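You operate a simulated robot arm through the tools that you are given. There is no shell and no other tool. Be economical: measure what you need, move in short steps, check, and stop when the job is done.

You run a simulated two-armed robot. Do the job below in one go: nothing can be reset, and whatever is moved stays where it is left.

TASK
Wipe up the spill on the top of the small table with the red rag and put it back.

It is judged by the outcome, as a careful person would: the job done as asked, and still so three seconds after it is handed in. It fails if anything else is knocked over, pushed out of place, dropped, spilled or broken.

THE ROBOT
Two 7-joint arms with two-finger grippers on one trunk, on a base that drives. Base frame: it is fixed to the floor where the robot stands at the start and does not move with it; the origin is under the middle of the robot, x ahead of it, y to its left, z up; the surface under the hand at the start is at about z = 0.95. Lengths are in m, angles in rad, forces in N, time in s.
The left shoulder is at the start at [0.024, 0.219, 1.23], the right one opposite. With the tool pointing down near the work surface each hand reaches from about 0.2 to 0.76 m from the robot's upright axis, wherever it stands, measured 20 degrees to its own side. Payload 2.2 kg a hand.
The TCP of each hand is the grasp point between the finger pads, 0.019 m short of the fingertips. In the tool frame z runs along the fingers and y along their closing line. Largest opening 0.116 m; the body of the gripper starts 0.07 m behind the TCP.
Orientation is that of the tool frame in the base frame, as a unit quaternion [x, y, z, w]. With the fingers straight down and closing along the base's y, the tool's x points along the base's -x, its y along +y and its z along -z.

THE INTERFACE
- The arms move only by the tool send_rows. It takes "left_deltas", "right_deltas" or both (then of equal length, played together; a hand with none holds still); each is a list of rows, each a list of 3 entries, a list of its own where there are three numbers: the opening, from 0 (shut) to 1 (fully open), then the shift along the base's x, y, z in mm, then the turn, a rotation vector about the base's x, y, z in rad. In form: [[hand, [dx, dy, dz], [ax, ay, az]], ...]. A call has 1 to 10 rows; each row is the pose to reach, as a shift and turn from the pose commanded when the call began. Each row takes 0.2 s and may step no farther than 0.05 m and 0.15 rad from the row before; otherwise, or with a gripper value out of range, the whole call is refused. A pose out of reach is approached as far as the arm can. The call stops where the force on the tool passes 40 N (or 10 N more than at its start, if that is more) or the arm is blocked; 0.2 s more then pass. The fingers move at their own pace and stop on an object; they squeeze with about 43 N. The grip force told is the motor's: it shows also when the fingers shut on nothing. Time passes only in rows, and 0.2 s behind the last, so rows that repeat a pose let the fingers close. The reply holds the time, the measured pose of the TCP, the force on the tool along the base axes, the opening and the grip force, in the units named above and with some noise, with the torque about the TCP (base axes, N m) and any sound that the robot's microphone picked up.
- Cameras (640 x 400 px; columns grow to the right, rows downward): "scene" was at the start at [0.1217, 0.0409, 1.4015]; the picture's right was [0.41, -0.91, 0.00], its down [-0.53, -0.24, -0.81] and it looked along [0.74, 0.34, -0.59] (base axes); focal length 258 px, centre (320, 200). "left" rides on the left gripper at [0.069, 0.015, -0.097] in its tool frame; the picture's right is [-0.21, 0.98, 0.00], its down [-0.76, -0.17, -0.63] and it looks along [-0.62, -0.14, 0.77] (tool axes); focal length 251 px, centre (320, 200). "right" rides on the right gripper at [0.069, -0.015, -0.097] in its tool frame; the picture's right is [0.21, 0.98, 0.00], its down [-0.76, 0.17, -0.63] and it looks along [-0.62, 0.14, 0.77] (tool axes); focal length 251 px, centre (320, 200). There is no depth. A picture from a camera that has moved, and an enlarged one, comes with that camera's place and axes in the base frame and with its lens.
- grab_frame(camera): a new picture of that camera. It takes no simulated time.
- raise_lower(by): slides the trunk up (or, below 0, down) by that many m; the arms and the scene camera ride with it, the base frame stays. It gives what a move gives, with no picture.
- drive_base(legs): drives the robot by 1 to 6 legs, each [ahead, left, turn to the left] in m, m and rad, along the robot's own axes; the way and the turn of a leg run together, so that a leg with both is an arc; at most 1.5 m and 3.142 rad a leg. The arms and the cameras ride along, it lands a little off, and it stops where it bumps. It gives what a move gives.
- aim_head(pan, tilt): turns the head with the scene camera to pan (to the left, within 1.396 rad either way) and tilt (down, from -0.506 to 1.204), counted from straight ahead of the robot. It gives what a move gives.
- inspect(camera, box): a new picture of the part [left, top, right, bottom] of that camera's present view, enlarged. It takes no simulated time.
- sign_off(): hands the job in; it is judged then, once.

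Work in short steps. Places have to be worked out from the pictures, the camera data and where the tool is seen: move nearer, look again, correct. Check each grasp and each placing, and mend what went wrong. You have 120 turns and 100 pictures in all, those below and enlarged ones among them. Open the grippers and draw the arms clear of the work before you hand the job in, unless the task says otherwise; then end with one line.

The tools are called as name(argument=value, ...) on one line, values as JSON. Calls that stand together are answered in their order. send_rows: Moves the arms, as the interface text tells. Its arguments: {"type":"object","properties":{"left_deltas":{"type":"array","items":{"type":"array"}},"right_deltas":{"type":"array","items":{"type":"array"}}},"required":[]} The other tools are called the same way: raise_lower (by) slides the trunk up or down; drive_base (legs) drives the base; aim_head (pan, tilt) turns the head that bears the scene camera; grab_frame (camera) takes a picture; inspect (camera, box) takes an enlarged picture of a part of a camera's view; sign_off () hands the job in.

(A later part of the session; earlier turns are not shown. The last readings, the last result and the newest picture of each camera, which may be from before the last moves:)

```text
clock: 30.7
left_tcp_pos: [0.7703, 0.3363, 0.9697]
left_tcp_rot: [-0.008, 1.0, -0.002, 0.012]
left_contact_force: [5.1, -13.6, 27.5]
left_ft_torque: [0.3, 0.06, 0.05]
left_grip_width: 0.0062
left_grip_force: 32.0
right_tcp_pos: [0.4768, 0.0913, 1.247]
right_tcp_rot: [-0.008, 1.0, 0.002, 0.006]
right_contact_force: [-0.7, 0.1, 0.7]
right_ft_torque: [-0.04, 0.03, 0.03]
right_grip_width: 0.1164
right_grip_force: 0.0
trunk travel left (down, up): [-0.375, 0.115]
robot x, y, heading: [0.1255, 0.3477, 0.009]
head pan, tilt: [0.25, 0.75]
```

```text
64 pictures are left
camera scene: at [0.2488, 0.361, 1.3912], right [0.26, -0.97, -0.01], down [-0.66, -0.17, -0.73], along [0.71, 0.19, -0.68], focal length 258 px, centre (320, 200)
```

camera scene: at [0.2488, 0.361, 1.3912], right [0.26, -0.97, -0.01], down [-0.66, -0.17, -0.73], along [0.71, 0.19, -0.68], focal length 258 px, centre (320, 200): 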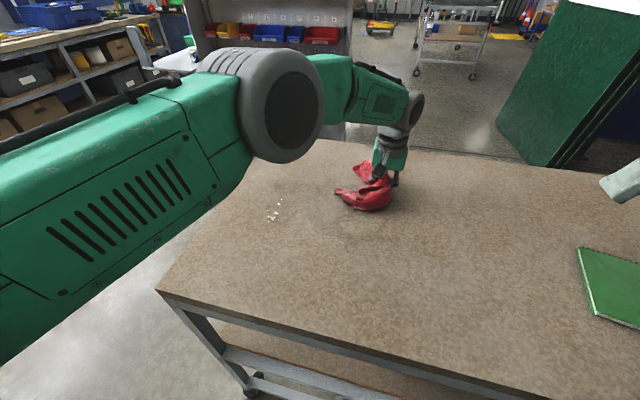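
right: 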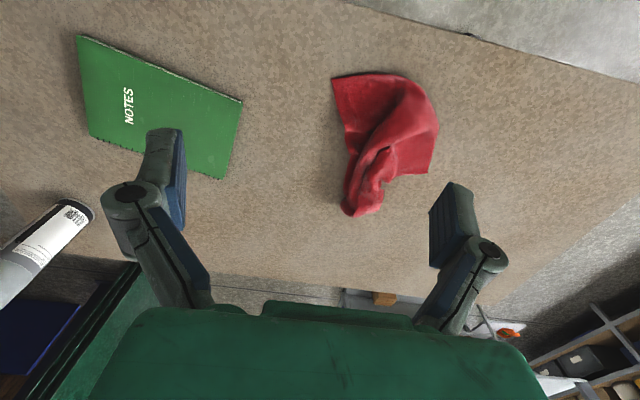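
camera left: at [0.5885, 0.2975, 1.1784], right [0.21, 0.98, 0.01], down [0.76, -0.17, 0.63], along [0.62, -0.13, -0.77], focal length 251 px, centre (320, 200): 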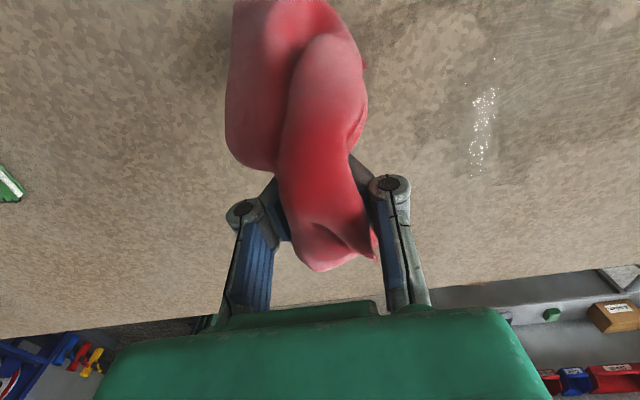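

The far half looks drier; I enlarge to see what remains.

inspect(camera="scene", box=[230, 150, 430, 275])

```text
3.20 times, centred on (330, 212) of scene
camera zoom: at [0.2488, 0.361, 1.3912], right [0.26, -0.97, -0.01], down [-0.66, -0.17, -0.73], along [0.71, 0.19, -0.68], focal length 824 px, centre (288, 160)
```

zoom: 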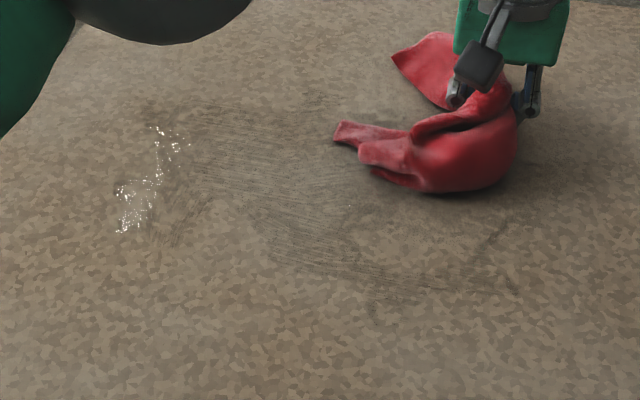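

The film is thinning. The remaining strip is about x 0.60–0.72, y 0.30–0.60, with the wettest bit near (0.66, 0.59). I sweep left along x≈0.69.

send_rows(left_deltas=[[0, [-40, -15, 0], [0, 0, 0]], [0, [-75, -5, 0], [0, 0, 0]], [0, [-80, 30, 0], [0, 0, 0]], [0, [-80, 65, 0], [0, 0, 0]], [0, [-80, 100, 0], [0, 0, 0]], [0, [-80, 135, 0], [0, 0, 0]], [0, [-80, 170, 0], [0, 0, 0]], [0, [-80, 205, 0], [0, 0, 0]], [0, [-80, 240, 0], [0, 0, 0]], [0, [-80, 275, 0], [0, 0, 0]]])

send_rows(left_deltas=[[0, [0, 20, 0], [0, 0, 0]], [0, [-30, 30, 0], [0, 0, 0]], [0, [-60, 20, 0], [0, 0, 0]], [0, [-60, -20, 0], [0, 0, 0]], [0, [-60, -60, 0], [0, 0, 0]], [0, [-60, -100, 0], [0, 0, 0]], [0, [-60, -140, 0], [0, 0, 0]], [0, [-60, -180, 0], [0, 0, 0]], [0, [-60, -220, 0], [0, 0, 0]], [0, [-60, -260, 0], [0, 0, 0]]])

grab_frame(camera="scene")

inspect(camera="scene", box=[230, 150, 430, 275])

```text
clock: 31.2
left_tcp_pos: [0.7306, 0.3352, 0.9696]
left_tcp_rot: [-0.01, 1.0, 0.005, 0.015]
left_contact_force: [0.4, 0.2, -0.4]
left_ft_torque: [0.04, 0.0, -0.01]
left_grip_width: 0.0051
left_grip_force: 33.7
right_tcp_pos: [0.476, 0.0903, 1.2458]
right_tcp_rot: [-0.009, 1.0, 0.003, 0.006]
right_contact_force: [-0.8, -0.1, 0.3]
right_ft_torque: [0.01, -0.01, -0.07]
right_grip_width: 0.1163
right_grip_force: 0.1
trunk travel left (down, up): [-0.375, 0.115]
robot x, y, heading: [0.1287, 0.3495, 0.012]
head pan, tilt: [0.25, 0.75]
stopped in row 2 (left hand): the force on the tool passed its limit at 44 N (the readings are from after the stop); the commanded pose is now the measured one
```

```text
clock: 32.8
left_tcp_pos: [0.6675, 0.2172, 0.9698]
left_tcp_rot: [-0.018, 1.0, 0.007, 0.003]
left_contact_force: [-1.3, 2.0, 5.8]
left_ft_torque: [0.09, 0.1, 0.02]
left_grip_width: 0.0049
left_grip_force: 33.5
left hand out of reach, approached as far as the arm can: row 8
right_tcp_pos: [0.474, 0.1048, 1.2494]
right_tcp_rot: [-0.009, 1.0, -0.003, 0.007]
right_contact_force: [0.4, -1.0, 0.0]
right_ft_torque: [-0.02, 0.01, 0.02]
right_grip_width: 0.1161
right_grip_force: 0.1
trunk travel left (down, up): [-0.375, 0.115]
robot x, y, heading: [0.1313, 0.3533, 0.008]
head pan, tilt: [0.25, 0.75]
stopped in row 8 (left hand): the force on the tool passed its limit at 114 N (the readings are from after the stop); the commanded pose is now the measured one
```

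```text
62 pictures are left
camera scene: at [0.2505, 0.3771, 1.3905], right [0.26, -0.97, 0.0], down [-0.66, -0.18, -0.73], along [0.7, 0.19, -0.68], focal length 258 px, centre (320, 200)
```

scene: 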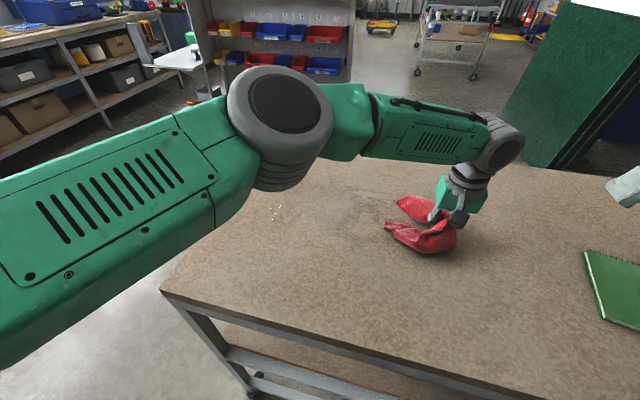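

```text
3.20 times, centred on (330, 212) of scene
camera zoom: at [0.2505, 0.3771, 1.3905], right [0.26, -0.97, 0.0], down [-0.66, -0.18, -0.73], along [0.7, 0.19, -0.68], focal length 824 px, centre (288, 160)
```

zoom: 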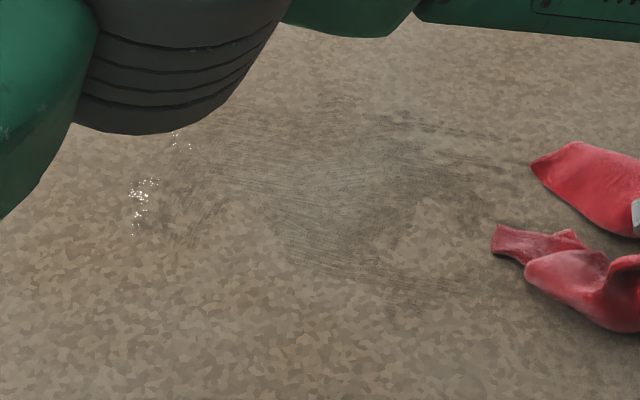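

The first sweep hit its force limit, so the follow-up ran too far right; nothing else was touched. I now raise 4 mm and sweep left along x≈0.67.

send_rows(left_deltas=[[0, [0, 15, 6], [0, 0, 0]], [0, [0, 50, 5], [0, 0, 0]], [0, [0, 90, 4], [0, 0, 0]], [0, [0, 130, 4], [0, 0, 0]], [0, [0, 170, 4], [0, 0, 0]], [0, [0, 210, 4], [0, 0, 0]], [0, [0, 250, 4], [0, 0, 0]], [0, [0, 290, 4], [0, 0, 0]], [0, [0, 330, 4], [0, 0, 0]], [0, [0, 370, 4], [0, 0, 0]]])

grab_frame(camera="scene")

inspect(camera="scene", box=[230, 150, 430, 275])

```text
clock: 35.0
left_tcp_pos: [0.6685, 0.5812, 0.9751]
left_tcp_rot: [-0.019, 1.0, 0.01, 0.003]
left_contact_force: [-0.4, 0.0, 0.0]
left_ft_torque: [0.03, 0.0, 0.03]
left_grip_width: 0.0049
left_grip_force: 33.6
right_tcp_pos: [0.473, 0.0967, 1.2465]
right_tcp_rot: [-0.007, 1.0, 0.0, 0.005]
right_contact_force: [0.3, 0.5, -0.5]
right_ft_torque: [0.01, -0.01, 0.0]
right_grip_width: 0.1162
right_grip_force: 0.2
trunk travel left (down, up): [-0.375, 0.115]
robot x, y, heading: [0.1313, 0.3508, 0.008]
head pan, tilt: [0.25, 0.75]
```

```text
60 pictures are left
camera scene: at [0.2518, 0.3695, 1.3906], right [0.26, -0.97, 0.0], down [-0.66, -0.17, -0.73], along [0.7, 0.19, -0.68], focal length 258 px, centre (320, 200)
```

scene: 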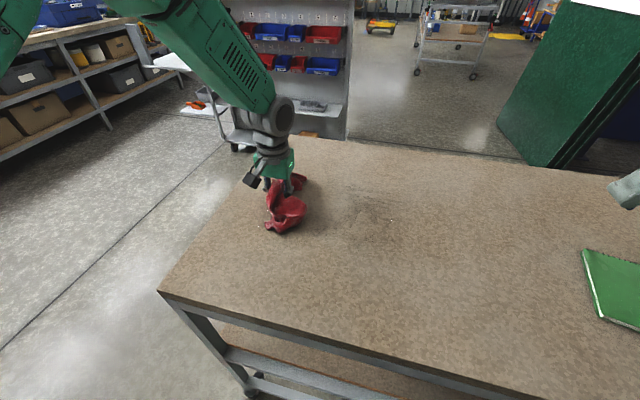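

```text
3.20 times, centred on (330, 212) of scene
camera zoom: at [0.2518, 0.3695, 1.3906], right [0.26, -0.97, 0.0], down [-0.66, -0.17, -0.73], along [0.7, 0.19, -0.68], focal length 824 px, centre (288, 160)
```

zoom: 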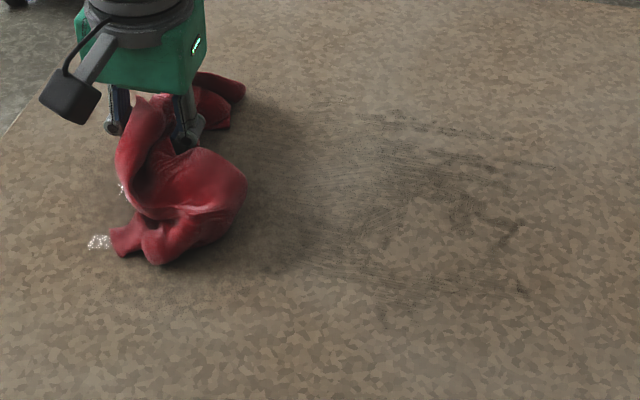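

Much drier. A wet edge remains near (0.59, 0.60); I circle around its outer side and sweep back right along x≈0.62.

send_rows(left_deltas=[[0, [30, 30, 0], [0, 0, 0]], [0, [10, 60, 0], [0, 0, 0]], [0, [-30, 68, 0], [0, 0, 0]], [0, [-60, 50, 0], [0, 0, 0]], [0, [-60, 10, 0], [0, 0, 0]], [0, [-50, -30, 0], [0, 0, 0]], [0, [-45, -70, 0], [0, 0, 0]], [0, [-45, -110, 0], [0, 0, 0]], [0, [-45, -150, 0], [0, 0, 0]], [0, [-45, -190, 0], [0, 0, 0]]])

grab_frame(camera="scene")

inspect(camera="scene", box=[210, 150, 410, 275])

```text
clock: 37.2
left_tcp_pos: [0.6354, 0.4, 0.9839]
left_tcp_rot: [-0.038, 0.999, -0.011, 0.005]
left_contact_force: [0.4, -0.4, 0.1]
left_ft_torque: [0.08, -0.01, -0.01]
left_grip_width: 0.0048
left_grip_force: 33.6
right_tcp_pos: [0.4742, 0.0984, 1.2475]
right_tcp_rot: [-0.009, 1.0, 0.0, 0.006]
right_contact_force: [0.0, 0.2, -0.4]
right_ft_torque: [-0.05, -0.01, -0.01]
right_grip_width: 0.1161
right_grip_force: 0.1
trunk travel left (down, up): [-0.375, 0.115]
robot x, y, heading: [0.1264, 0.3535, 0.012]
head pan, tilt: [0.25, 0.75]
```

```text
58 pictures are left
camera scene: at [0.2521, 0.3686, 1.3905], right [0.26, -0.97, 0.0], down [-0.66, -0.17, -0.73], along [0.7, 0.19, -0.68], focal length 258 px, centre (320, 200)
```

scene: 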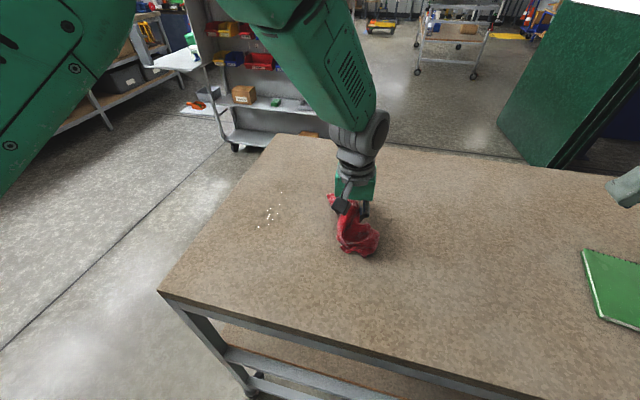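

```text
3.20 times, centred on (310, 212) of scene
camera zoom: at [0.2521, 0.3686, 1.3905], right [0.26, -0.97, 0.0], down [-0.66, -0.17, -0.73], along [0.7, 0.19, -0.68], focal length 824 px, centre (352, 160)
```

zoom: 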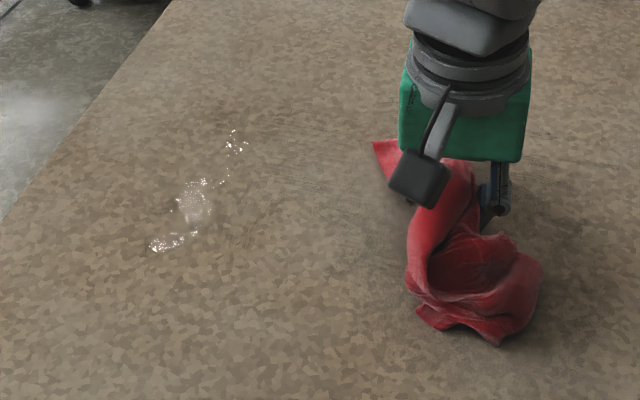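

The centre is dry now; a damp strip remains around x 0.58–0.71, y≈0.60. I lift, set the rag down past its far end and draw it along the strip.

send_rows(left_deltas=[[0, [10, 10, 45], [0, 0, 0]], [0, [30, 45, 75], [0, 0, 0]], [0, [50, 85, 85], [0, 0, 0]], [0, [75, 120, 85], [0, 0, 0]], [0, [95, 155, 85], [0, 0, 0]], [0, [110, 190, 80], [0, 0, 0]], [0, [115, 215, 60], [0, 0, 0]], [0, [115, 215, 25], [0, 0, 0]], [0, [115, 215, -2], [0, 0, 0]]])

grab_frame(camera="scene")

grab_frame(camera="left")

```text
refused: row 2 steps farther than a row can; nothing moved
```

```text
56 pictures are left
camera scene: at [0.2521, 0.3686, 1.3905], right [0.26, -0.97, 0.0], down [-0.66, -0.17, -0.73], along [0.7, 0.19, -0.68], focal length 258 px, centre (320, 200)
```

scene: 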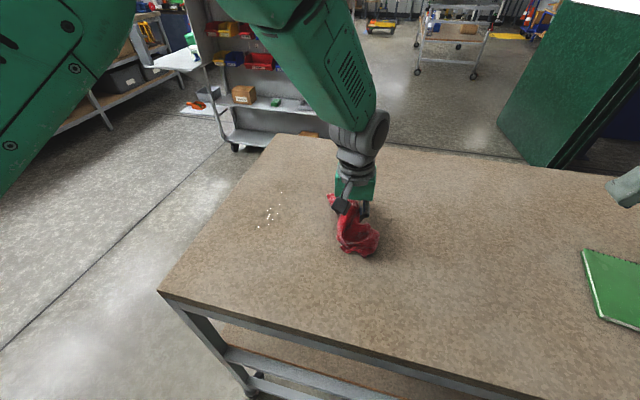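

```text
55 pictures are left
camera left: at [0.5654, 0.4114, 1.0791], right [0.14, 0.99, -0.02], down [0.76, -0.1, 0.64], along [0.63, -0.1, -0.77], focal length 251 px, centre (320, 200)
```

left: 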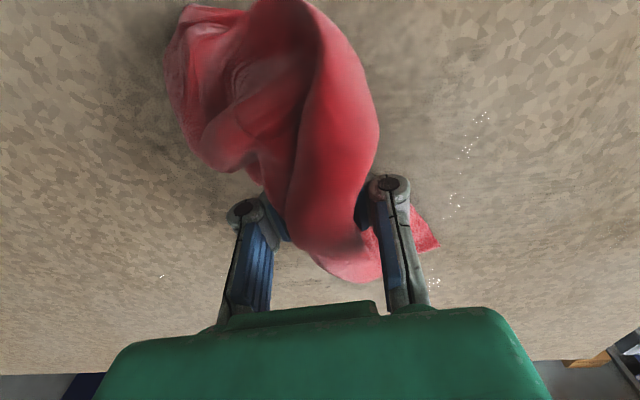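

A step was too long; I resend with smaller steps.

send_rows(left_deltas=[[0, [5, 5, 45], [0, 0, 0]], [0, [20, 25, 80], [0, 0, 0]], [0, [38, 65, 85], [0, 0, 0]], [0, [56, 105, 85], [0, 0, 0]], [0, [76, 145, 85], [0, 0, 0]], [0, [96, 180, 80], [0, 0, 0]], [0, [110, 210, 60], [0, 0, 0]], [0, [112, 213, 25], [0, 0, 0]], [0, [112, 213, -2], [0, 0, 0]]])

grab_frame(camera="scene")

```text
clock: 39.2
left_tcp_pos: [0.7374, 0.6071, 0.9727]
left_tcp_rot: [-0.02, 1.0, 0.009, 0.004]
left_contact_force: [0.0, 0.8, 0.6]
left_ft_torque: [0.02, 0.05, -0.02]
left_grip_width: 0.0049
left_grip_force: 33.0
right_tcp_pos: [0.474, 0.0993, 1.2457]
right_tcp_rot: [-0.009, 1.0, -0.001, 0.005]
right_contact_force: [-0.9, -0.7, 0.3]
right_ft_torque: [-0.01, 0.01, 0.01]
right_grip_width: 0.1158
right_grip_force: 0.2
trunk travel left (down, up): [-0.375, 0.115]
robot x, y, heading: [0.1279, 0.3494, 0.009]
head pan, tilt: [0.25, 0.75]
```

```text
54 pictures are left
camera scene: at [0.253, 0.3721, 1.3904], right [0.26, -0.97, 0.0], down [-0.66, -0.17, -0.73], along [0.7, 0.19, -0.69], focal length 258 px, centre (320, 200)
```

scene: 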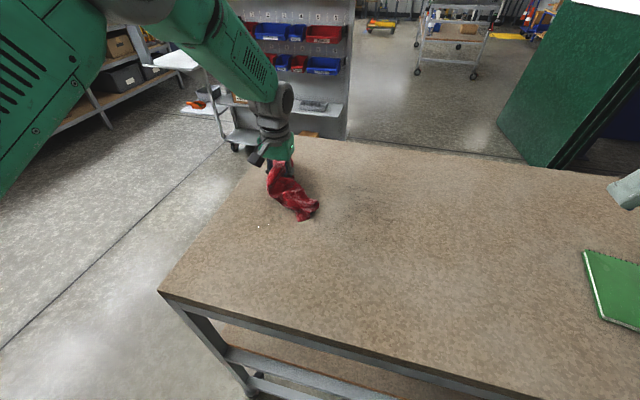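

Only a couple of glints remain. I draw the rag toward the robot along y≈0.60–0.62 to x≈0.57, then right.

send_rows(left_deltas=[[0, [0, 15, -1], [0, 0, 0]], [0, [-35, 15, -1], [0, 0, 0]], [0, [-70, 15, -1], [0, 0, 0]], [0, [-105, 15, -1], [0, 0, 0]], [0, [-140, 15, -1], [0, 0, 0]], [0, [-165, 10, -1], [0, 0, 0]], [0, [-160, -25, -1], [0, 0, 0]], [0, [-130, -35, -1], [0, 0, 0]], [0, [-95, -35, -1], [0, 0, 0]], [0, [-60, -45, -1], [0, 0, 0]]])

grab_frame(camera="scene")

inspect(camera="scene", box=[210, 150, 410, 275])

```text
clock: 41.4
left_tcp_pos: [0.6731, 0.5622, 0.9699]
left_tcp_rot: [-0.02, 1.0, 0.009, 0.006]
left_contact_force: [-4.6, 0.3, 24.9]
left_ft_torque: [-0.19, 0.33, -0.05]
left_grip_width: 0.005
left_grip_force: 33.8
right_tcp_pos: [0.4715, 0.1009, 1.2505]
right_tcp_rot: [-0.008, 1.0, -0.001, 0.01]
right_contact_force: [-0.8, 0.7, -0.8]
right_ft_torque: [0.01, 0.06, -0.01]
right_grip_width: 0.1158
right_grip_force: 0.0
trunk travel left (down, up): [-0.375, 0.115]
robot x, y, heading: [0.1306, 0.3502, 0.009]
head pan, tilt: [0.25, 0.75]
```

```text
53 pictures are left
camera scene: at [0.2477, 0.3712, 1.3912], right [0.26, -0.97, 0.0], down [-0.66, -0.17, -0.73], along [0.71, 0.19, -0.68], focal length 258 px, centre (320, 200)
```

scene: 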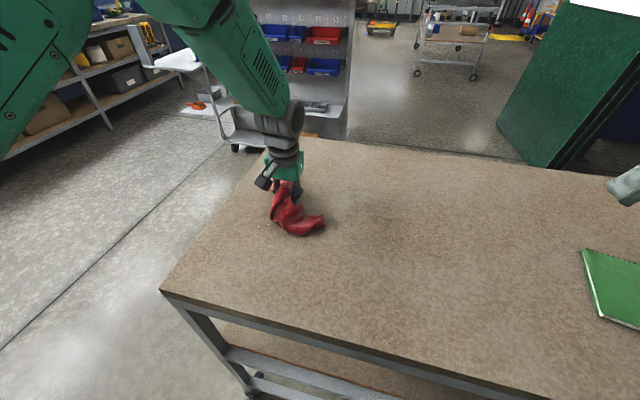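

```text
3.20 times, centred on (310, 212) of scene
camera zoom: at [0.2477, 0.3712, 1.3912], right [0.26, -0.97, 0.0], down [-0.66, -0.17, -0.73], along [0.71, 0.19, -0.68], focal length 824 px, centre (352, 160)
```

zoom: 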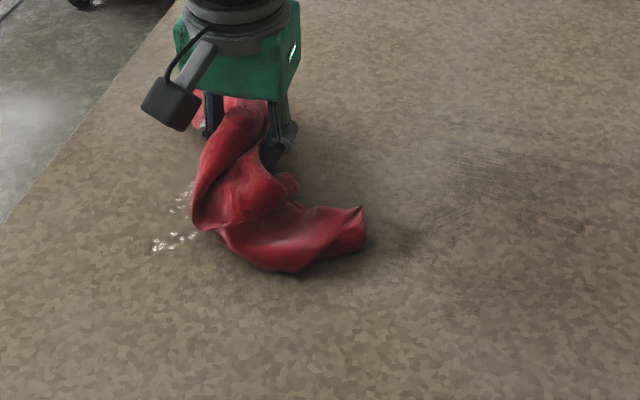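

Glints remain just left of the rag at about (0.585–0.64, 0.61). I lift, let the rag hang, set it down directly over that spot from the left and stroke right.

send_rows(left_deltas=[[0, [0, 0, 45], [0, 0, 0]], [0, [0, 0, 90], [0, 0, 0]], [0, [0, 20, 125], [0, 0, 0]], [0, [0, 65, 130], [0, 0, 0]], [0, [0, 90, 130], [0, 0, 0]], [0, [0, 90, 130], [0, 0, 0]]])

inspect(camera="scene", box=[160, 100, 400, 250])

grab_frame(camera="left")

```text
clock: 42.8
left_tcp_pos: [0.6764, 0.6536, 1.1012]
left_tcp_rot: [-0.018, 1.0, 0.009, 0.003]
left_contact_force: [-0.2, 0.0, 0.0]
left_ft_torque: [0.01, 0.02, 0.04]
left_grip_width: 0.0051
left_grip_force: 33.0
right_tcp_pos: [0.4752, 0.101, 1.2475]
right_tcp_rot: [-0.008, 1.0, -0.002, 0.006]
right_contact_force: [-0.2, -0.1, 0.4]
right_ft_torque: [0.0, 0.0, -0.03]
right_grip_width: 0.1161
right_grip_force: 0.1
trunk travel left (down, up): [-0.375, 0.115]
robot x, y, heading: [0.1305, 0.3518, 0.009]
head pan, tilt: [0.25, 0.75]
```

```text
2.67 times, centred on (280, 175) of scene
camera zoom: at [0.2517, 0.3734, 1.3905], right [0.26, -0.97, 0.0], down [-0.66, -0.18, -0.73], along [0.7, 0.19, -0.68], focal length 687 px, centre (427, 267)
```

zoom: 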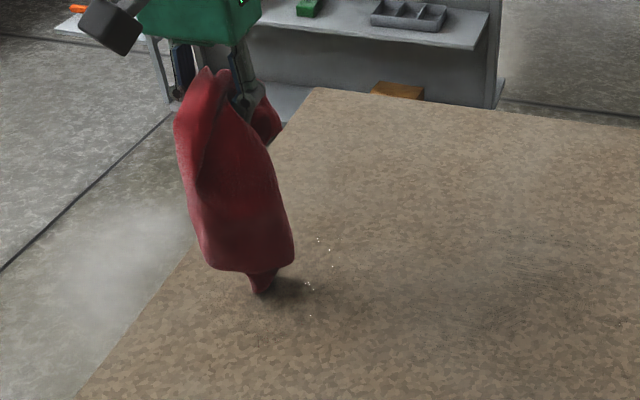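

```text
50 pictures are left
camera left: at [0.6072, 0.6636, 1.1966], right [0.18, 0.98, 0.02], down [0.76, -0.15, 0.63], along [0.63, -0.1, -0.77], focal length 251 px, centre (320, 200)
```

left: 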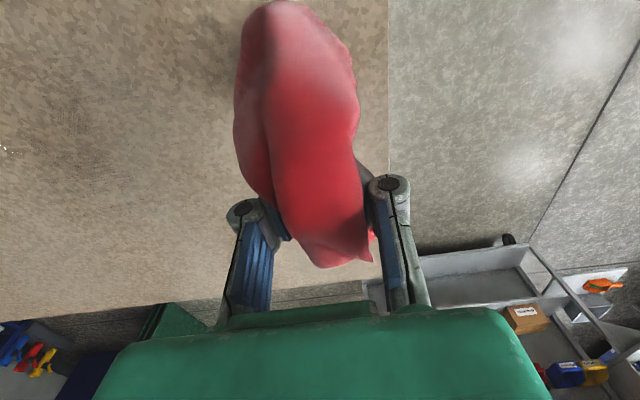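

The hanging rag is left of the glints. I lower it and stroke right across the whole patch.

send_rows(left_deltas=[[0, [0, -5, -45], [0, 0, 0]], [0, [0, -10, -90], [0, 0, 0]], [0, [0, -10, -128], [0, 0, 0]], [0, [0, -40, -130], [0, 0, 0]], [0, [0, -75, -130], [0, 0, 0]], [0, [0, -110, -130], [0, 0, 0]], [0, [0, -150, -130], [0, 0, 0]], [0, [0, -190, -130], [0, 0, 0]], [0, [0, -230, -130], [0, 0, 0]], [0, [0, -270, -130], [0, 0, 0]]])

inspect(camera="scene", box=[190, 130, 430, 280])

grab_frame(camera="left")

```text
clock: 45.0
left_tcp_pos: [0.6811, 0.3871, 0.9706]
left_tcp_rot: [-0.028, 1.0, 0.003, 0.003]
left_contact_force: [-0.5, -0.4, 3.1]
left_ft_torque: [0.09, 0.07, 0.02]
left_grip_width: 0.0051
left_grip_force: 33.6
right_tcp_pos: [0.4744, 0.0964, 1.2469]
right_tcp_rot: [-0.008, 1.0, 0.0, 0.007]
right_contact_force: [-0.2, -0.4, -0.1]
right_ft_torque: [0.01, -0.02, 0.04]
right_grip_width: 0.1161
right_grip_force: 0.1
trunk travel left (down, up): [-0.375, 0.115]
robot x, y, heading: [0.1283, 0.3521, 0.011]
head pan, tilt: [0.25, 0.75]
```

```text
2.67 times, centred on (310, 205) of scene
camera zoom: at [0.2527, 0.3674, 1.3905], right [0.26, -0.97, 0.0], down [-0.66, -0.17, -0.73], along [0.7, 0.19, -0.68], focal length 687 px, centre (347, 187)
```

zoom: 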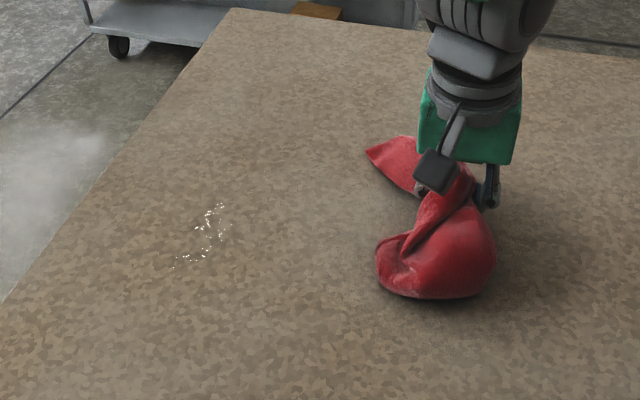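

```text
48 pictures are left
camera left: at [0.6124, 0.3966, 1.0666], right [0.16, 0.99, 0.01], down [0.76, -0.13, 0.64], along [0.63, -0.1, -0.77], focal length 251 px, centre (320, 200)
```

left: 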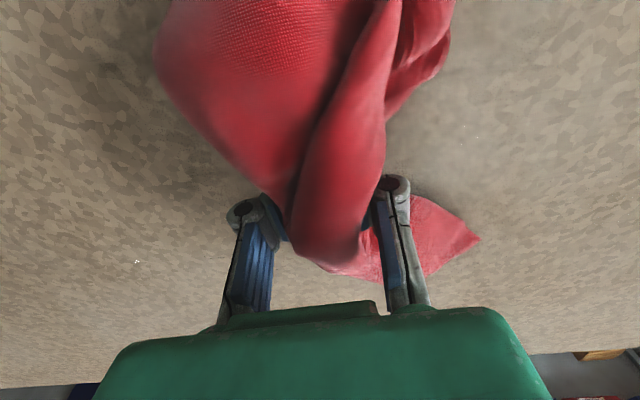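

A thin damp line persists at x 0.575–0.66, y≈0.60. I lift, set the fingers' pinch right on it at the near end, and pull the rag straight outward along it so the body trails over it.

send_rows(left_deltas=[[0, [-5, 5, 45], [0, 0, 0]], [0, [-15, 25, 85], [0, 0, 0]], [0, [-25, 65, 100], [0, 0, 0]], [0, [-35, 105, 100], [0, 0, 0]], [0, [-45, 145, 100], [0, 0, 0]], [0, [-55, 185, 95], [0, 0, 0]], [0, [-60, 210, 60], [0, 0, 0]], [0, [-60, 215, 25], [0, 0, 0]], [0, [-60, 215, 2], [0, 0, 0]]])

inspect(camera="scene", box=[190, 130, 430, 280])

```text
clock: 47.0
left_tcp_pos: [0.6135, 0.596, 0.971]
left_tcp_rot: [-0.019, 1.0, 0.01, 0.006]
left_contact_force: [-0.4, 1.2, 5.3]
left_ft_torque: [0.08, 0.03, -0.03]
left_grip_width: 0.0049
left_grip_force: 33.5
right_tcp_pos: [0.4727, 0.0978, 1.247]
right_tcp_rot: [-0.008, 1.0, 0.0, 0.006]
right_contact_force: [-0.2, 0.1, -0.2]
right_ft_torque: [-0.03, -0.04, 0.02]
right_grip_width: 0.1157
right_grip_force: 0.0
trunk travel left (down, up): [-0.375, 0.115]
robot x, y, heading: [0.1328, 0.3532, 0.015]
head pan, tilt: [0.25, 0.75]
```

```text
2.67 times, centred on (310, 205) of scene
camera zoom: at [0.2507, 0.371, 1.3908], right [0.26, -0.97, 0.0], down [-0.66, -0.17, -0.73], along [0.7, 0.19, -0.68], focal length 687 px, centre (347, 187)
```

zoom: 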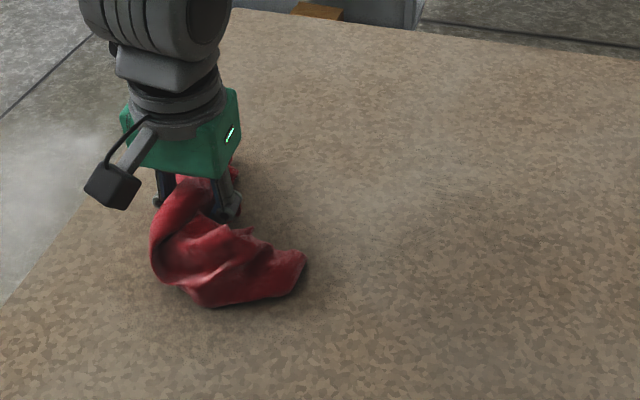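

Everything visible around the rag is dry now. I scrub back and forth on this spot, first outward and then sideways.

send_rows(left_deltas=[[0, [30, 5, 0], [0, 0, 0]], [0, [60, 5, 0], [0, 0, 0]], [0, [95, 5, 0], [0, 0, 0]], [0, [120, 0, 0], [0, 0, 0]], [0, [120, -30, 0], [0, 0, 0]], [0, [85, -35, 0], [0, 0, 0]], [0, [50, -25, 0], [0, 0, 0]], [0, [15, 0, 0], [0, 0, 0]], [0, [0, 30, 0], [0, 0, 0]], [0, [35, 35, 0], [0, 0, 0]]])

send_rows(left_deltas=[[0, [35, 0, 1], [0, 0, 0]], [0, [65, -15, 1], [0, 0, 0]], [0, [60, -55, 1], [0, 0, 0]], [0, [55, -95, 1], [0, 0, 0]], [0, [55, -130, 30], [0, 0, 0]], [0, [50, -165, 70], [0, 0, 0]], [0, [45, -205, 90], [0, 0, 0]], [0, [40, -245, 100], [0, 0, 0]]])

inspect(camera="scene", box=[190, 130, 430, 280])

grab_frame(camera="left")

```text
clock: 49.2
left_tcp_pos: [0.6534, 0.6343, 0.9726]
left_tcp_rot: [-0.019, 1.0, 0.009, 0.003]
left_contact_force: [-0.8, 0.6, -0.3]
left_ft_torque: [-0.02, 0.04, -0.01]
left_grip_width: 0.0049
left_grip_force: 34.1
right_tcp_pos: [0.4763, 0.1005, 1.2464]
right_tcp_rot: [-0.008, 1.0, -0.001, 0.005]
right_contact_force: [0.3, -0.1, -0.4]
right_ft_torque: [-0.01, 0.0, 0.0]
right_grip_width: 0.1161
right_grip_force: 0.3
trunk travel left (down, up): [-0.375, 0.115]
robot x, y, heading: [0.1267, 0.3505, 0.012]
head pan, tilt: [0.25, 0.75]
```

```text
refused: row 6 steps farther than a row can; nothing moved
```

```text
2.67 times, centred on (310, 205) of scene
camera zoom: at [0.2542, 0.3734, 1.3902], right [0.26, -0.97, 0.0], down [-0.66, -0.18, -0.73], along [0.7, 0.19, -0.69], focal length 687 px, centre (347, 187)
```

zoom: 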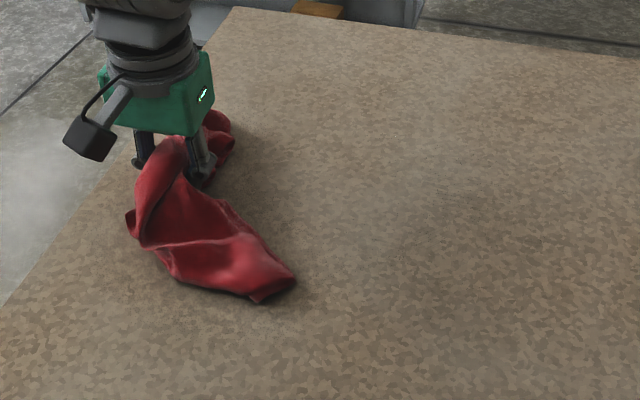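

```text
45 pictures are left
camera left: at [0.5832, 0.6446, 1.0677], right [0.18, 0.98, 0.02], down [0.76, -0.15, 0.63], along [0.63, -0.1, -0.77], focal length 251 px, centre (320, 200)
```

left: 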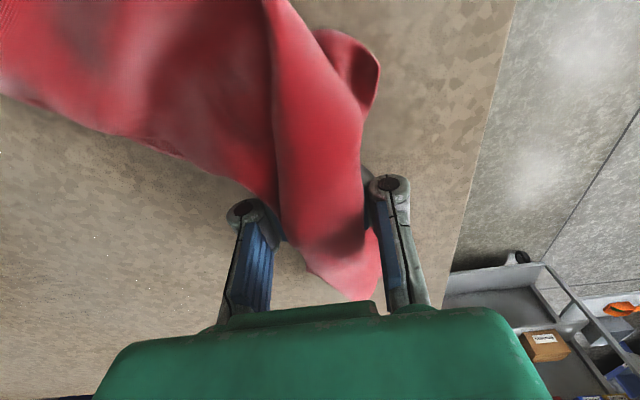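

Nearly dry. I stroke right across once more, then lift and look.

send_rows(left_deltas=[[0, [30, 0, 0], [0, 0, 0]], [0, [55, -15, 0], [0, 0, 0]], [0, [50, -55, 0], [0, 0, 0]], [0, [50, -95, 0], [0, 0, 0]], [0, [50, -135, 0], [0, 0, 0]], [0, [50, -175, 0], [0, 0, 0]], [0, [40, -215, 0], [0, 0, 0]], [0, [30, -255, 0], [0, 0, 0]], [0, [30, -260, 45], [0, 0, 0]], [0, [30, -280, 85], [0, 0, 0]]])

inspect(camera="scene", box=[190, 130, 430, 280])

grab_frame(camera="left")

```text
clock: 51.6
left_tcp_pos: [0.6754, 0.3703, 1.0277]
left_tcp_rot: [-0.037, 0.999, 0.002, -0.034]
left_contact_force: [0.4, -0.9, -0.3]
left_ft_torque: [0.03, -0.01, 0.03]
left_grip_width: 0.0048
left_grip_force: 32.9
right_tcp_pos: [0.4708, 0.0995, 1.2455]
right_tcp_rot: [-0.008, 1.0, -0.001, 0.003]
right_contact_force: [0.3, 0.0, -0.2]
right_ft_torque: [-0.01, 0.01, 0.0]
right_grip_width: 0.1159
right_grip_force: 0.0
trunk travel left (down, up): [-0.375, 0.115]
robot x, y, heading: [0.1302, 0.3506, 0.009]
head pan, tilt: [0.25, 0.75]
stopped in row 10 (left hand): the arm was blocked; the commanded pose is now the measured one
```

```text
2.67 times, centred on (310, 205) of scene
camera zoom: at [0.2527, 0.3695, 1.3904], right [0.26, -0.97, 0.0], down [-0.66, -0.17, -0.73], along [0.7, 0.19, -0.68], focal length 687 px, centre (347, 187)
```

zoom: 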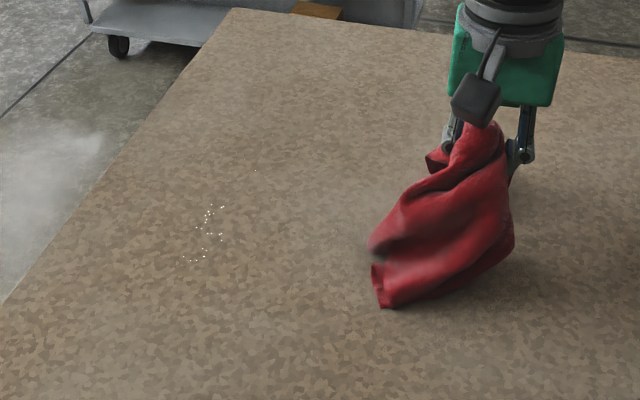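

```text
43 pictures are left
camera left: at [0.6124, 0.3791, 1.1281], right [0.14, 0.99, -0.01], down [0.81, -0.11, 0.58], along [0.57, -0.09, -0.81], focal length 251 px, centre (320, 200)
```

left: 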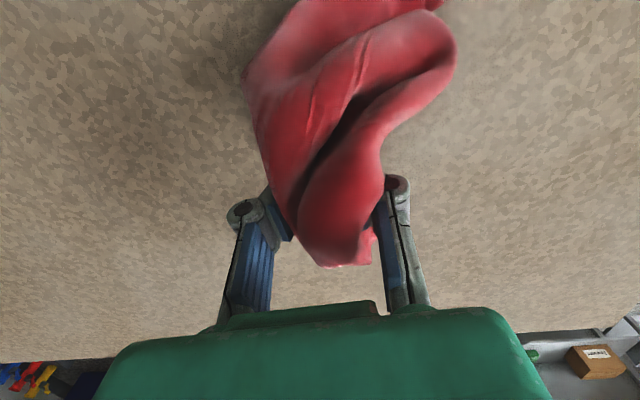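

A few glints remain near (0.58–0.66, 0.60). I look closer there and at the centre.

inspect(camera="scene", box=[230, 180, 326, 240])

inspect(camera="scene", box=[250, 150, 410, 250])

```text
6.67 times, centred on (278, 210) of scene
camera zoom: at [0.2527, 0.3695, 1.3904], right [0.26, -0.97, 0.0], down [-0.66, -0.17, -0.73], along [0.7, 0.19, -0.68], focal length 1717 px, centre (600, 133)
```

zoom: 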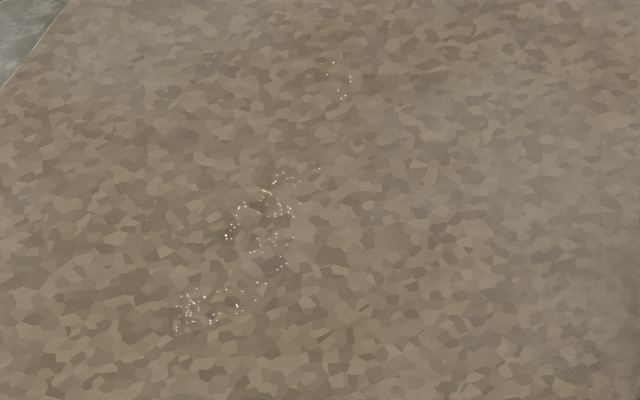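

```text
4.00 times, centred on (330, 200) of scene
camera zoom: at [0.2527, 0.3695, 1.3904], right [0.26, -0.97, 0.0], down [-0.66, -0.17, -0.73], along [0.7, 0.19, -0.68], focal length 1030 px, centre (280, 200)
```

zoom: 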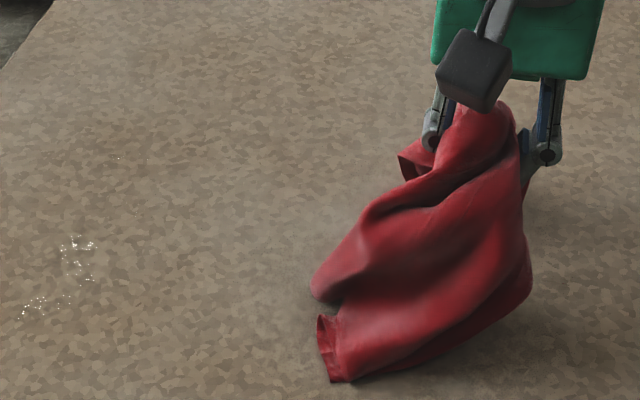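

Small wet bits remain at (0.63, 0.595), (0.58, 0.604) and (0.71, 0.596). I straighten the hand, bring the rag back with TCP around (0.70, 0.60), so the body lies over them.

send_rows(left_deltas=[[0, [0, 5, 30], [0, -0.03, -0.03]], [0, [0, 20, 70], [0, -0.068, -0.074]], [0, [5, 65, 75], [0, -0.068, -0.074]], [0, [10, 110, 75], [0, -0.068, -0.074]], [0, [15, 155, 75], [0, -0.068, -0.074]], [0, [20, 200, 75], [0, -0.068, -0.074]], [0, [25, 240, 60], [0, -0.068, -0.074]], [0, [25, 240, 15], [0, -0.068, -0.074]], [0, [25, 240, -30], [0, -0.068, -0.074]], [0, [25, 240, -54], [0, -0.068, -0.074]]])

inspect(camera="scene", box=[190, 130, 430, 280])

```text
clock: 53.8
left_tcp_pos: [0.6996, 0.6064, 0.9781]
left_tcp_rot: [0.003, 1.0, 0.003, 0.004]
left_contact_force: [0.5, 0.9, 0.4]
left_ft_torque: [-0.02, 0.02, 0.01]
left_grip_width: 0.0047
left_grip_force: 33.7
right_tcp_pos: [0.47, 0.1005, 1.2449]
right_tcp_rot: [-0.008, 1.0, -0.002, 0.002]
right_contact_force: [-0.6, 0.7, 0.5]
right_ft_torque: [0.0, 0.0, 0.0]
right_grip_width: 0.116
right_grip_force: 0.0
trunk travel left (down, up): [-0.375, 0.115]
robot x, y, heading: [0.1323, 0.3521, 0.014]
head pan, tilt: [0.25, 0.75]
```

```text
2.67 times, centred on (310, 205) of scene
camera zoom: at [0.2524, 0.3718, 1.3905], right [0.26, -0.97, 0.0], down [-0.66, -0.17, -0.73], along [0.7, 0.19, -0.68], focal length 687 px, centre (347, 187)
```

zoom: 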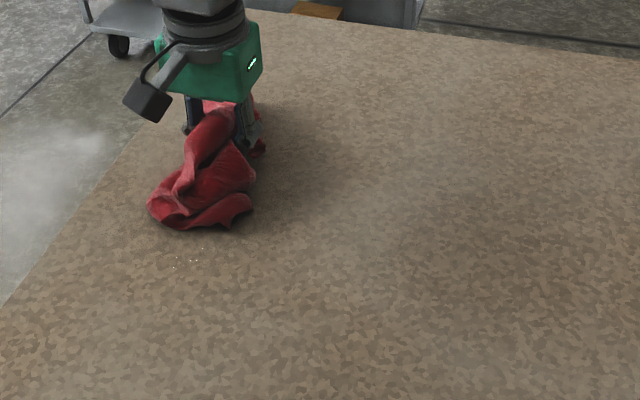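

The body lies on the middle bits; I pull it toward the robot over the last ones and rub sideways.

send_rows(left_deltas=[[0, [-30, 5, -4], [0, 0, 0]], [0, [-60, 10, -4], [0, 0, 0]], [0, [-60, 40, -4], [0, 0, 0]], [0, [-65, 10, -4], [0, 0, 0]], [0, [-65, -25, -4], [0, 0, 0]], [0, [-55, 10, -4], [0, 0, 0]], [0, [-50, 40, -4], [0, 0, 0]], [0, [-25, 40, -4], [0, 0, 0]], [0, [-20, 0, -4], [0, 0, 0]], [0, [-20, -40, -4], [0, 0, 0]]])

inspect(camera="scene", box=[190, 130, 430, 280])

```text
clock: 56.0
left_tcp_pos: [0.6808, 0.5591, 0.9707]
left_tcp_rot: [0.002, 1.0, 0.004, 0.002]
left_contact_force: [-0.8, 2.8, 11.4]
left_ft_torque: [0.03, 0.07, 0.01]
left_grip_width: 0.005
left_grip_force: 33.1
right_tcp_pos: [0.4705, 0.0907, 1.2448]
right_tcp_rot: [-0.007, 1.0, 0.002, 0.004]
right_contact_force: [0.1, -1.0, -0.8]
right_ft_torque: [0.05, -0.04, 0.01]
right_grip_width: 0.1161
right_grip_force: 0.1
trunk travel left (down, up): [-0.375, 0.115]
robot x, y, heading: [0.1321, 0.3489, 0.013]
head pan, tilt: [0.25, 0.75]
```

```text
2.67 times, centred on (310, 205) of scene
camera zoom: at [0.2504, 0.3619, 1.3907], right [0.26, -0.97, -0.01], down [-0.66, -0.17, -0.73], along [0.71, 0.19, -0.68], focal length 687 px, centre (347, 187)
```

zoom: 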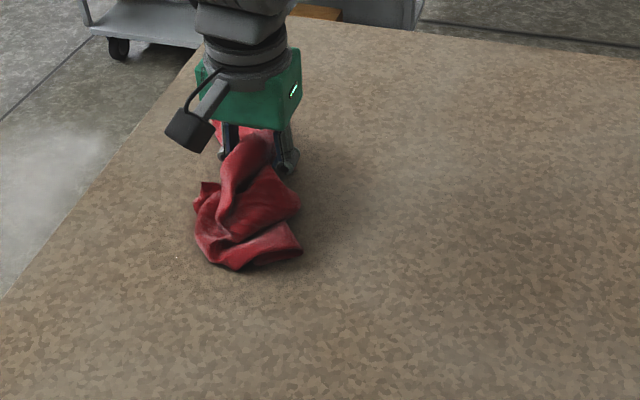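

Only one speck shows. I zigzag the rag right across the original patch, then lift and check from both cameras.

send_rows(left_deltas=[[0, [40, -15, 0], [0, 0, 0]], [0, [75, -30, 0], [0, 0, 0]], [0, [40, -55, 0], [0, 0, 0]], [0, [0, -75, 0], [0, 0, 0]], [0, [40, -100, 0], [0, 0, 0]], [0, [75, -120, 0], [0, 0, 0]], [0, [40, -145, 0], [0, 0, 0]], [0, [0, -165, 0], [0, 0, 0]], [0, [35, -185, 0], [0, 0, 0]], [0, [60, -205, 0], [0, 0, 0]]])

inspect(camera="scene", box=[190, 130, 430, 280])

grab_frame(camera="left")

```text
clock: 58.2
left_tcp_pos: [0.738, 0.3657, 0.9722]
left_tcp_rot: [0.002, 1.0, 0.001, 0.002]
left_contact_force: [-0.8, 0.7, 1.6]
left_ft_torque: [-0.02, 0.01, -0.01]
left_grip_width: 0.0047
left_grip_force: 33.1
right_tcp_pos: [0.4708, 0.1066, 1.2462]
right_tcp_rot: [-0.009, 1.0, -0.004, 0.004]
right_contact_force: [-0.6, 0.2, -0.4]
right_ft_torque: [0.02, -0.02, 0.01]
right_grip_width: 0.1164
right_grip_force: 0.0
trunk travel left (down, up): [-0.375, 0.115]
robot x, y, heading: [0.1301, 0.3486, 0.013]
head pan, tilt: [0.25, 0.75]
```

```text
2.67 times, centred on (310, 205) of scene
camera zoom: at [0.2518, 0.3736, 1.3905], right [0.26, -0.97, 0.0], down [-0.66, -0.18, -0.73], along [0.7, 0.19, -0.68], focal length 687 px, centre (347, 187)
```

zoom: 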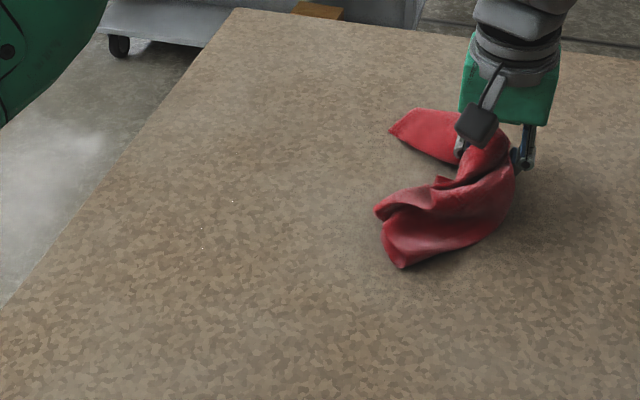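

```text
37 pictures are left
camera left: at [0.6693, 0.381, 1.0673], right [0.22, 0.98, 0.0], down [0.75, -0.17, 0.64], along [0.62, -0.14, -0.77], focal length 251 px, centre (320, 200)
```

left: 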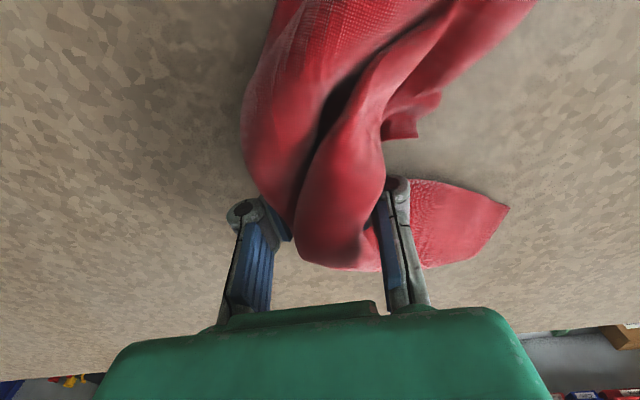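

Only two or three faint specks remain here. I lift the rag and drive back right, which also shifts the reflection so I can check the rest of the patch.

send_rows(left_deltas=[[0, [-10, 0, 45], [0, 0, 0]], [0, [-20, 0, 90], [0, 0, 0]], [0, [-30, -10, 135], [0, 0, 0]], [0, [-40, -10, 150], [0, 0, 0]]])

drive_base(legs=[[-0.05, 0, 0], [0, -0.14, 0]])

grab_frame(camera="scene")

inspect(camera="scene", box=[170, 130, 410, 280])

```text
clock: 59.4
left_tcp_pos: [0.6951, 0.3717, 1.0839]
left_tcp_rot: [-0.017, 0.999, -0.009, -0.04]
left_contact_force: [0.3, 0.4, -0.5]
left_ft_torque: [0.01, 0.03, -0.01]
left_grip_width: 0.005
left_grip_force: 33.2
right_tcp_pos: [0.4673, 0.1015, 1.2428]
right_tcp_rot: [-0.009, 1.0, -0.002, -0.001]
right_contact_force: [0.2, 0.0, 0.1]
right_ft_torque: [0.01, 0.0, 0.0]
right_grip_width: 0.1159
right_grip_force: 0.0
trunk travel left (down, up): [-0.375, 0.115]
robot x, y, heading: [0.1328, 0.3466, 0.011]
head pan, tilt: [0.25, 0.75]
stopped in row 4 (left hand): the arm was blocked; the commanded pose is now the measured one
```

```text
clock: 61.2
left_tcp_pos: [0.6493, 0.276, 1.0866]
left_tcp_rot: [-0.018, 0.999, -0.027, -0.038]
left_contact_force: [-0.8, 1.7, -0.8]
left_ft_torque: [-0.11, -0.07, 0.0]
left_grip_width: 0.0049
left_grip_force: 33.3
right_tcp_pos: [0.4234, 0.0136, 1.2519]
right_tcp_rot: [-0.011, 1.0, -0.02, 0.0]
right_contact_force: [-0.4, 0.0, -1.5]
right_ft_torque: [-0.01, 0.05, 0.01]
right_grip_width: 0.1159
right_grip_force: 0.1
trunk travel left (down, up): [-0.375, 0.115]
robot x, y, heading: [0.0784, 0.2184, 0.017]
head pan, tilt: [0.25, 0.75]
```

```text
36 pictures are left
camera scene: at [0.2053, 0.2872, 1.3887], right [0.26, -0.96, 0.03], down [-0.66, -0.2, -0.72], along [0.7, 0.17, -0.69], focal length 258 px, centre (320, 200)
```

scene: 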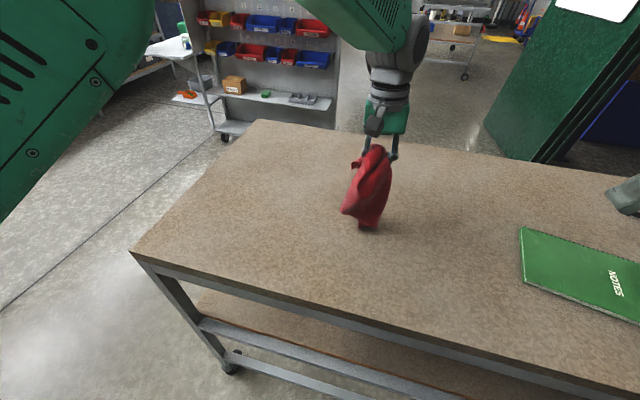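

```text
2.67 times, centred on (290, 205) of scene
camera zoom: at [0.2053, 0.2872, 1.3887], right [0.26, -0.96, 0.03], down [-0.66, -0.2, -0.72], along [0.7, 0.17, -0.69], focal length 687 px, centre (400, 187)
```

zoom: 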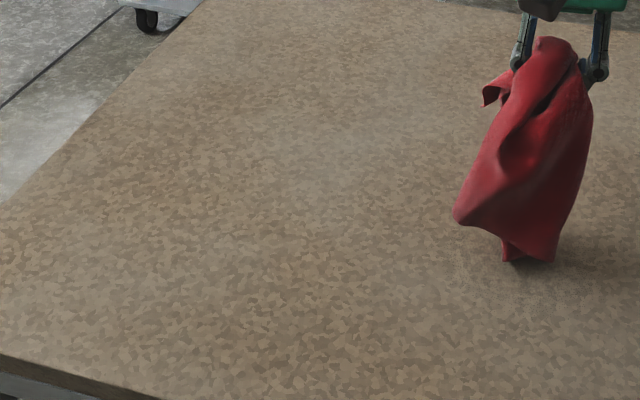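

The table looks clean from here. I straighten the hand and bring the rag to its old place: down short of it near (0.55, 0.20), then drawn out to (0.622, 0.198).

send_rows(left_deltas=[[0, [-25, -18, 30], [0.025, -0.04, -0.02]], [0, [-50, -38, 40], [0.054, -0.076, -0.036]], [0, [-75, -58, 40], [0.054, -0.076, -0.036]], [0, [-100, -76, 40], [0.054, -0.076, -0.036]], [0, [-100, -78, 40], [0.054, -0.076, -0.036]]])

inspect(camera="scene", box=[280, 130, 520, 280])

grab_frame(camera="left")

```text
clock: 61.9
left_tcp_pos: [0.5807, 0.2171, 1.0395]
left_tcp_rot: [-0.019, 0.995, -0.001, -0.102]
left_contact_force: [0.0, 0.9, -0.2]
left_ft_torque: [-0.08, 0.01, -0.04]
left_grip_width: 0.005
left_grip_force: 33.5
right_tcp_pos: [0.4152, -0.0346, 1.2441]
right_tcp_rot: [-0.009, 1.0, -0.002, -0.001]
right_contact_force: [-0.5, 0.9, 0.4]
right_ft_torque: [-0.05, -0.03, -0.03]
right_grip_width: 0.1159
right_grip_force: 0.1
trunk travel left (down, up): [-0.375, 0.115]
robot x, y, heading: [0.0863, 0.2146, 0.007]
head pan, tilt: [0.25, 0.75]
stopped in row 2 (left hand): the arm was blocked; the commanded pose is now the measured one
```

```text
2.67 times, centred on (400, 205) of scene
camera zoom: at [0.2051, 0.2159, 1.3907], right [0.26, -0.97, -0.02], down [-0.66, -0.16, -0.73], along [0.7, 0.2, -0.68], focal length 687 px, centre (107, 187)
```

zoom: 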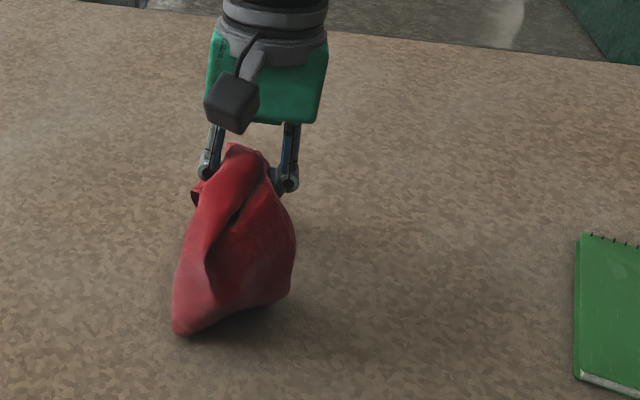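

```text
33 pictures are left
camera left: at [0.5329, 0.2291, 1.1474], right [0.17, 0.98, -0.04], down [0.87, -0.13, 0.47], along [0.45, -0.12, -0.88], focal length 251 px, centre (320, 200)
```

left: 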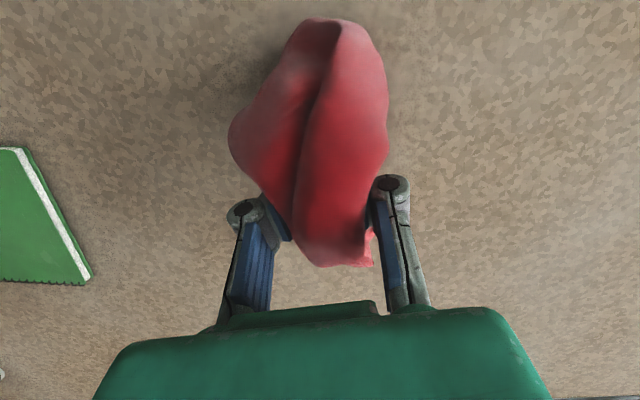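

The hand tilted about 0.2 rad when blocked. I straighten it gently, moving slightly outward.

send_rows(left_deltas=[[0, [10, -5, 5], [0, -0.07, -0.01]], [0, [15, -10, 5], [0, -0.14, -0.025]], [0, [15, -15, 5], [0, -0.204, -0.038]]])

```text
clock: 62.9
left_tcp_pos: [0.5869, 0.2366, 1.0219]
left_tcp_rot: [-0.016, 0.999, -0.022, -0.03]
left_contact_force: [0.3, 0.8, 0.0]
left_ft_torque: [-0.05, -0.01, 0.04]
left_grip_width: 0.0049
left_grip_force: 33.4
right_tcp_pos: [0.4104, -0.0042, 1.2509]
right_tcp_rot: [-0.01, 1.0, -0.015, 0.001]
right_contact_force: [0.9, 0.8, -0.2]
right_ft_torque: [-0.07, -0.02, -0.01]
right_grip_width: 0.1161
right_grip_force: 0.0
trunk travel left (down, up): [-0.375, 0.115]
robot x, y, heading: [0.0795, 0.2112, 0.018]
head pan, tilt: [0.25, 0.75]
stopped in row 3 (left hand): the arm was blocked; the commanded pose is now the measured one
```

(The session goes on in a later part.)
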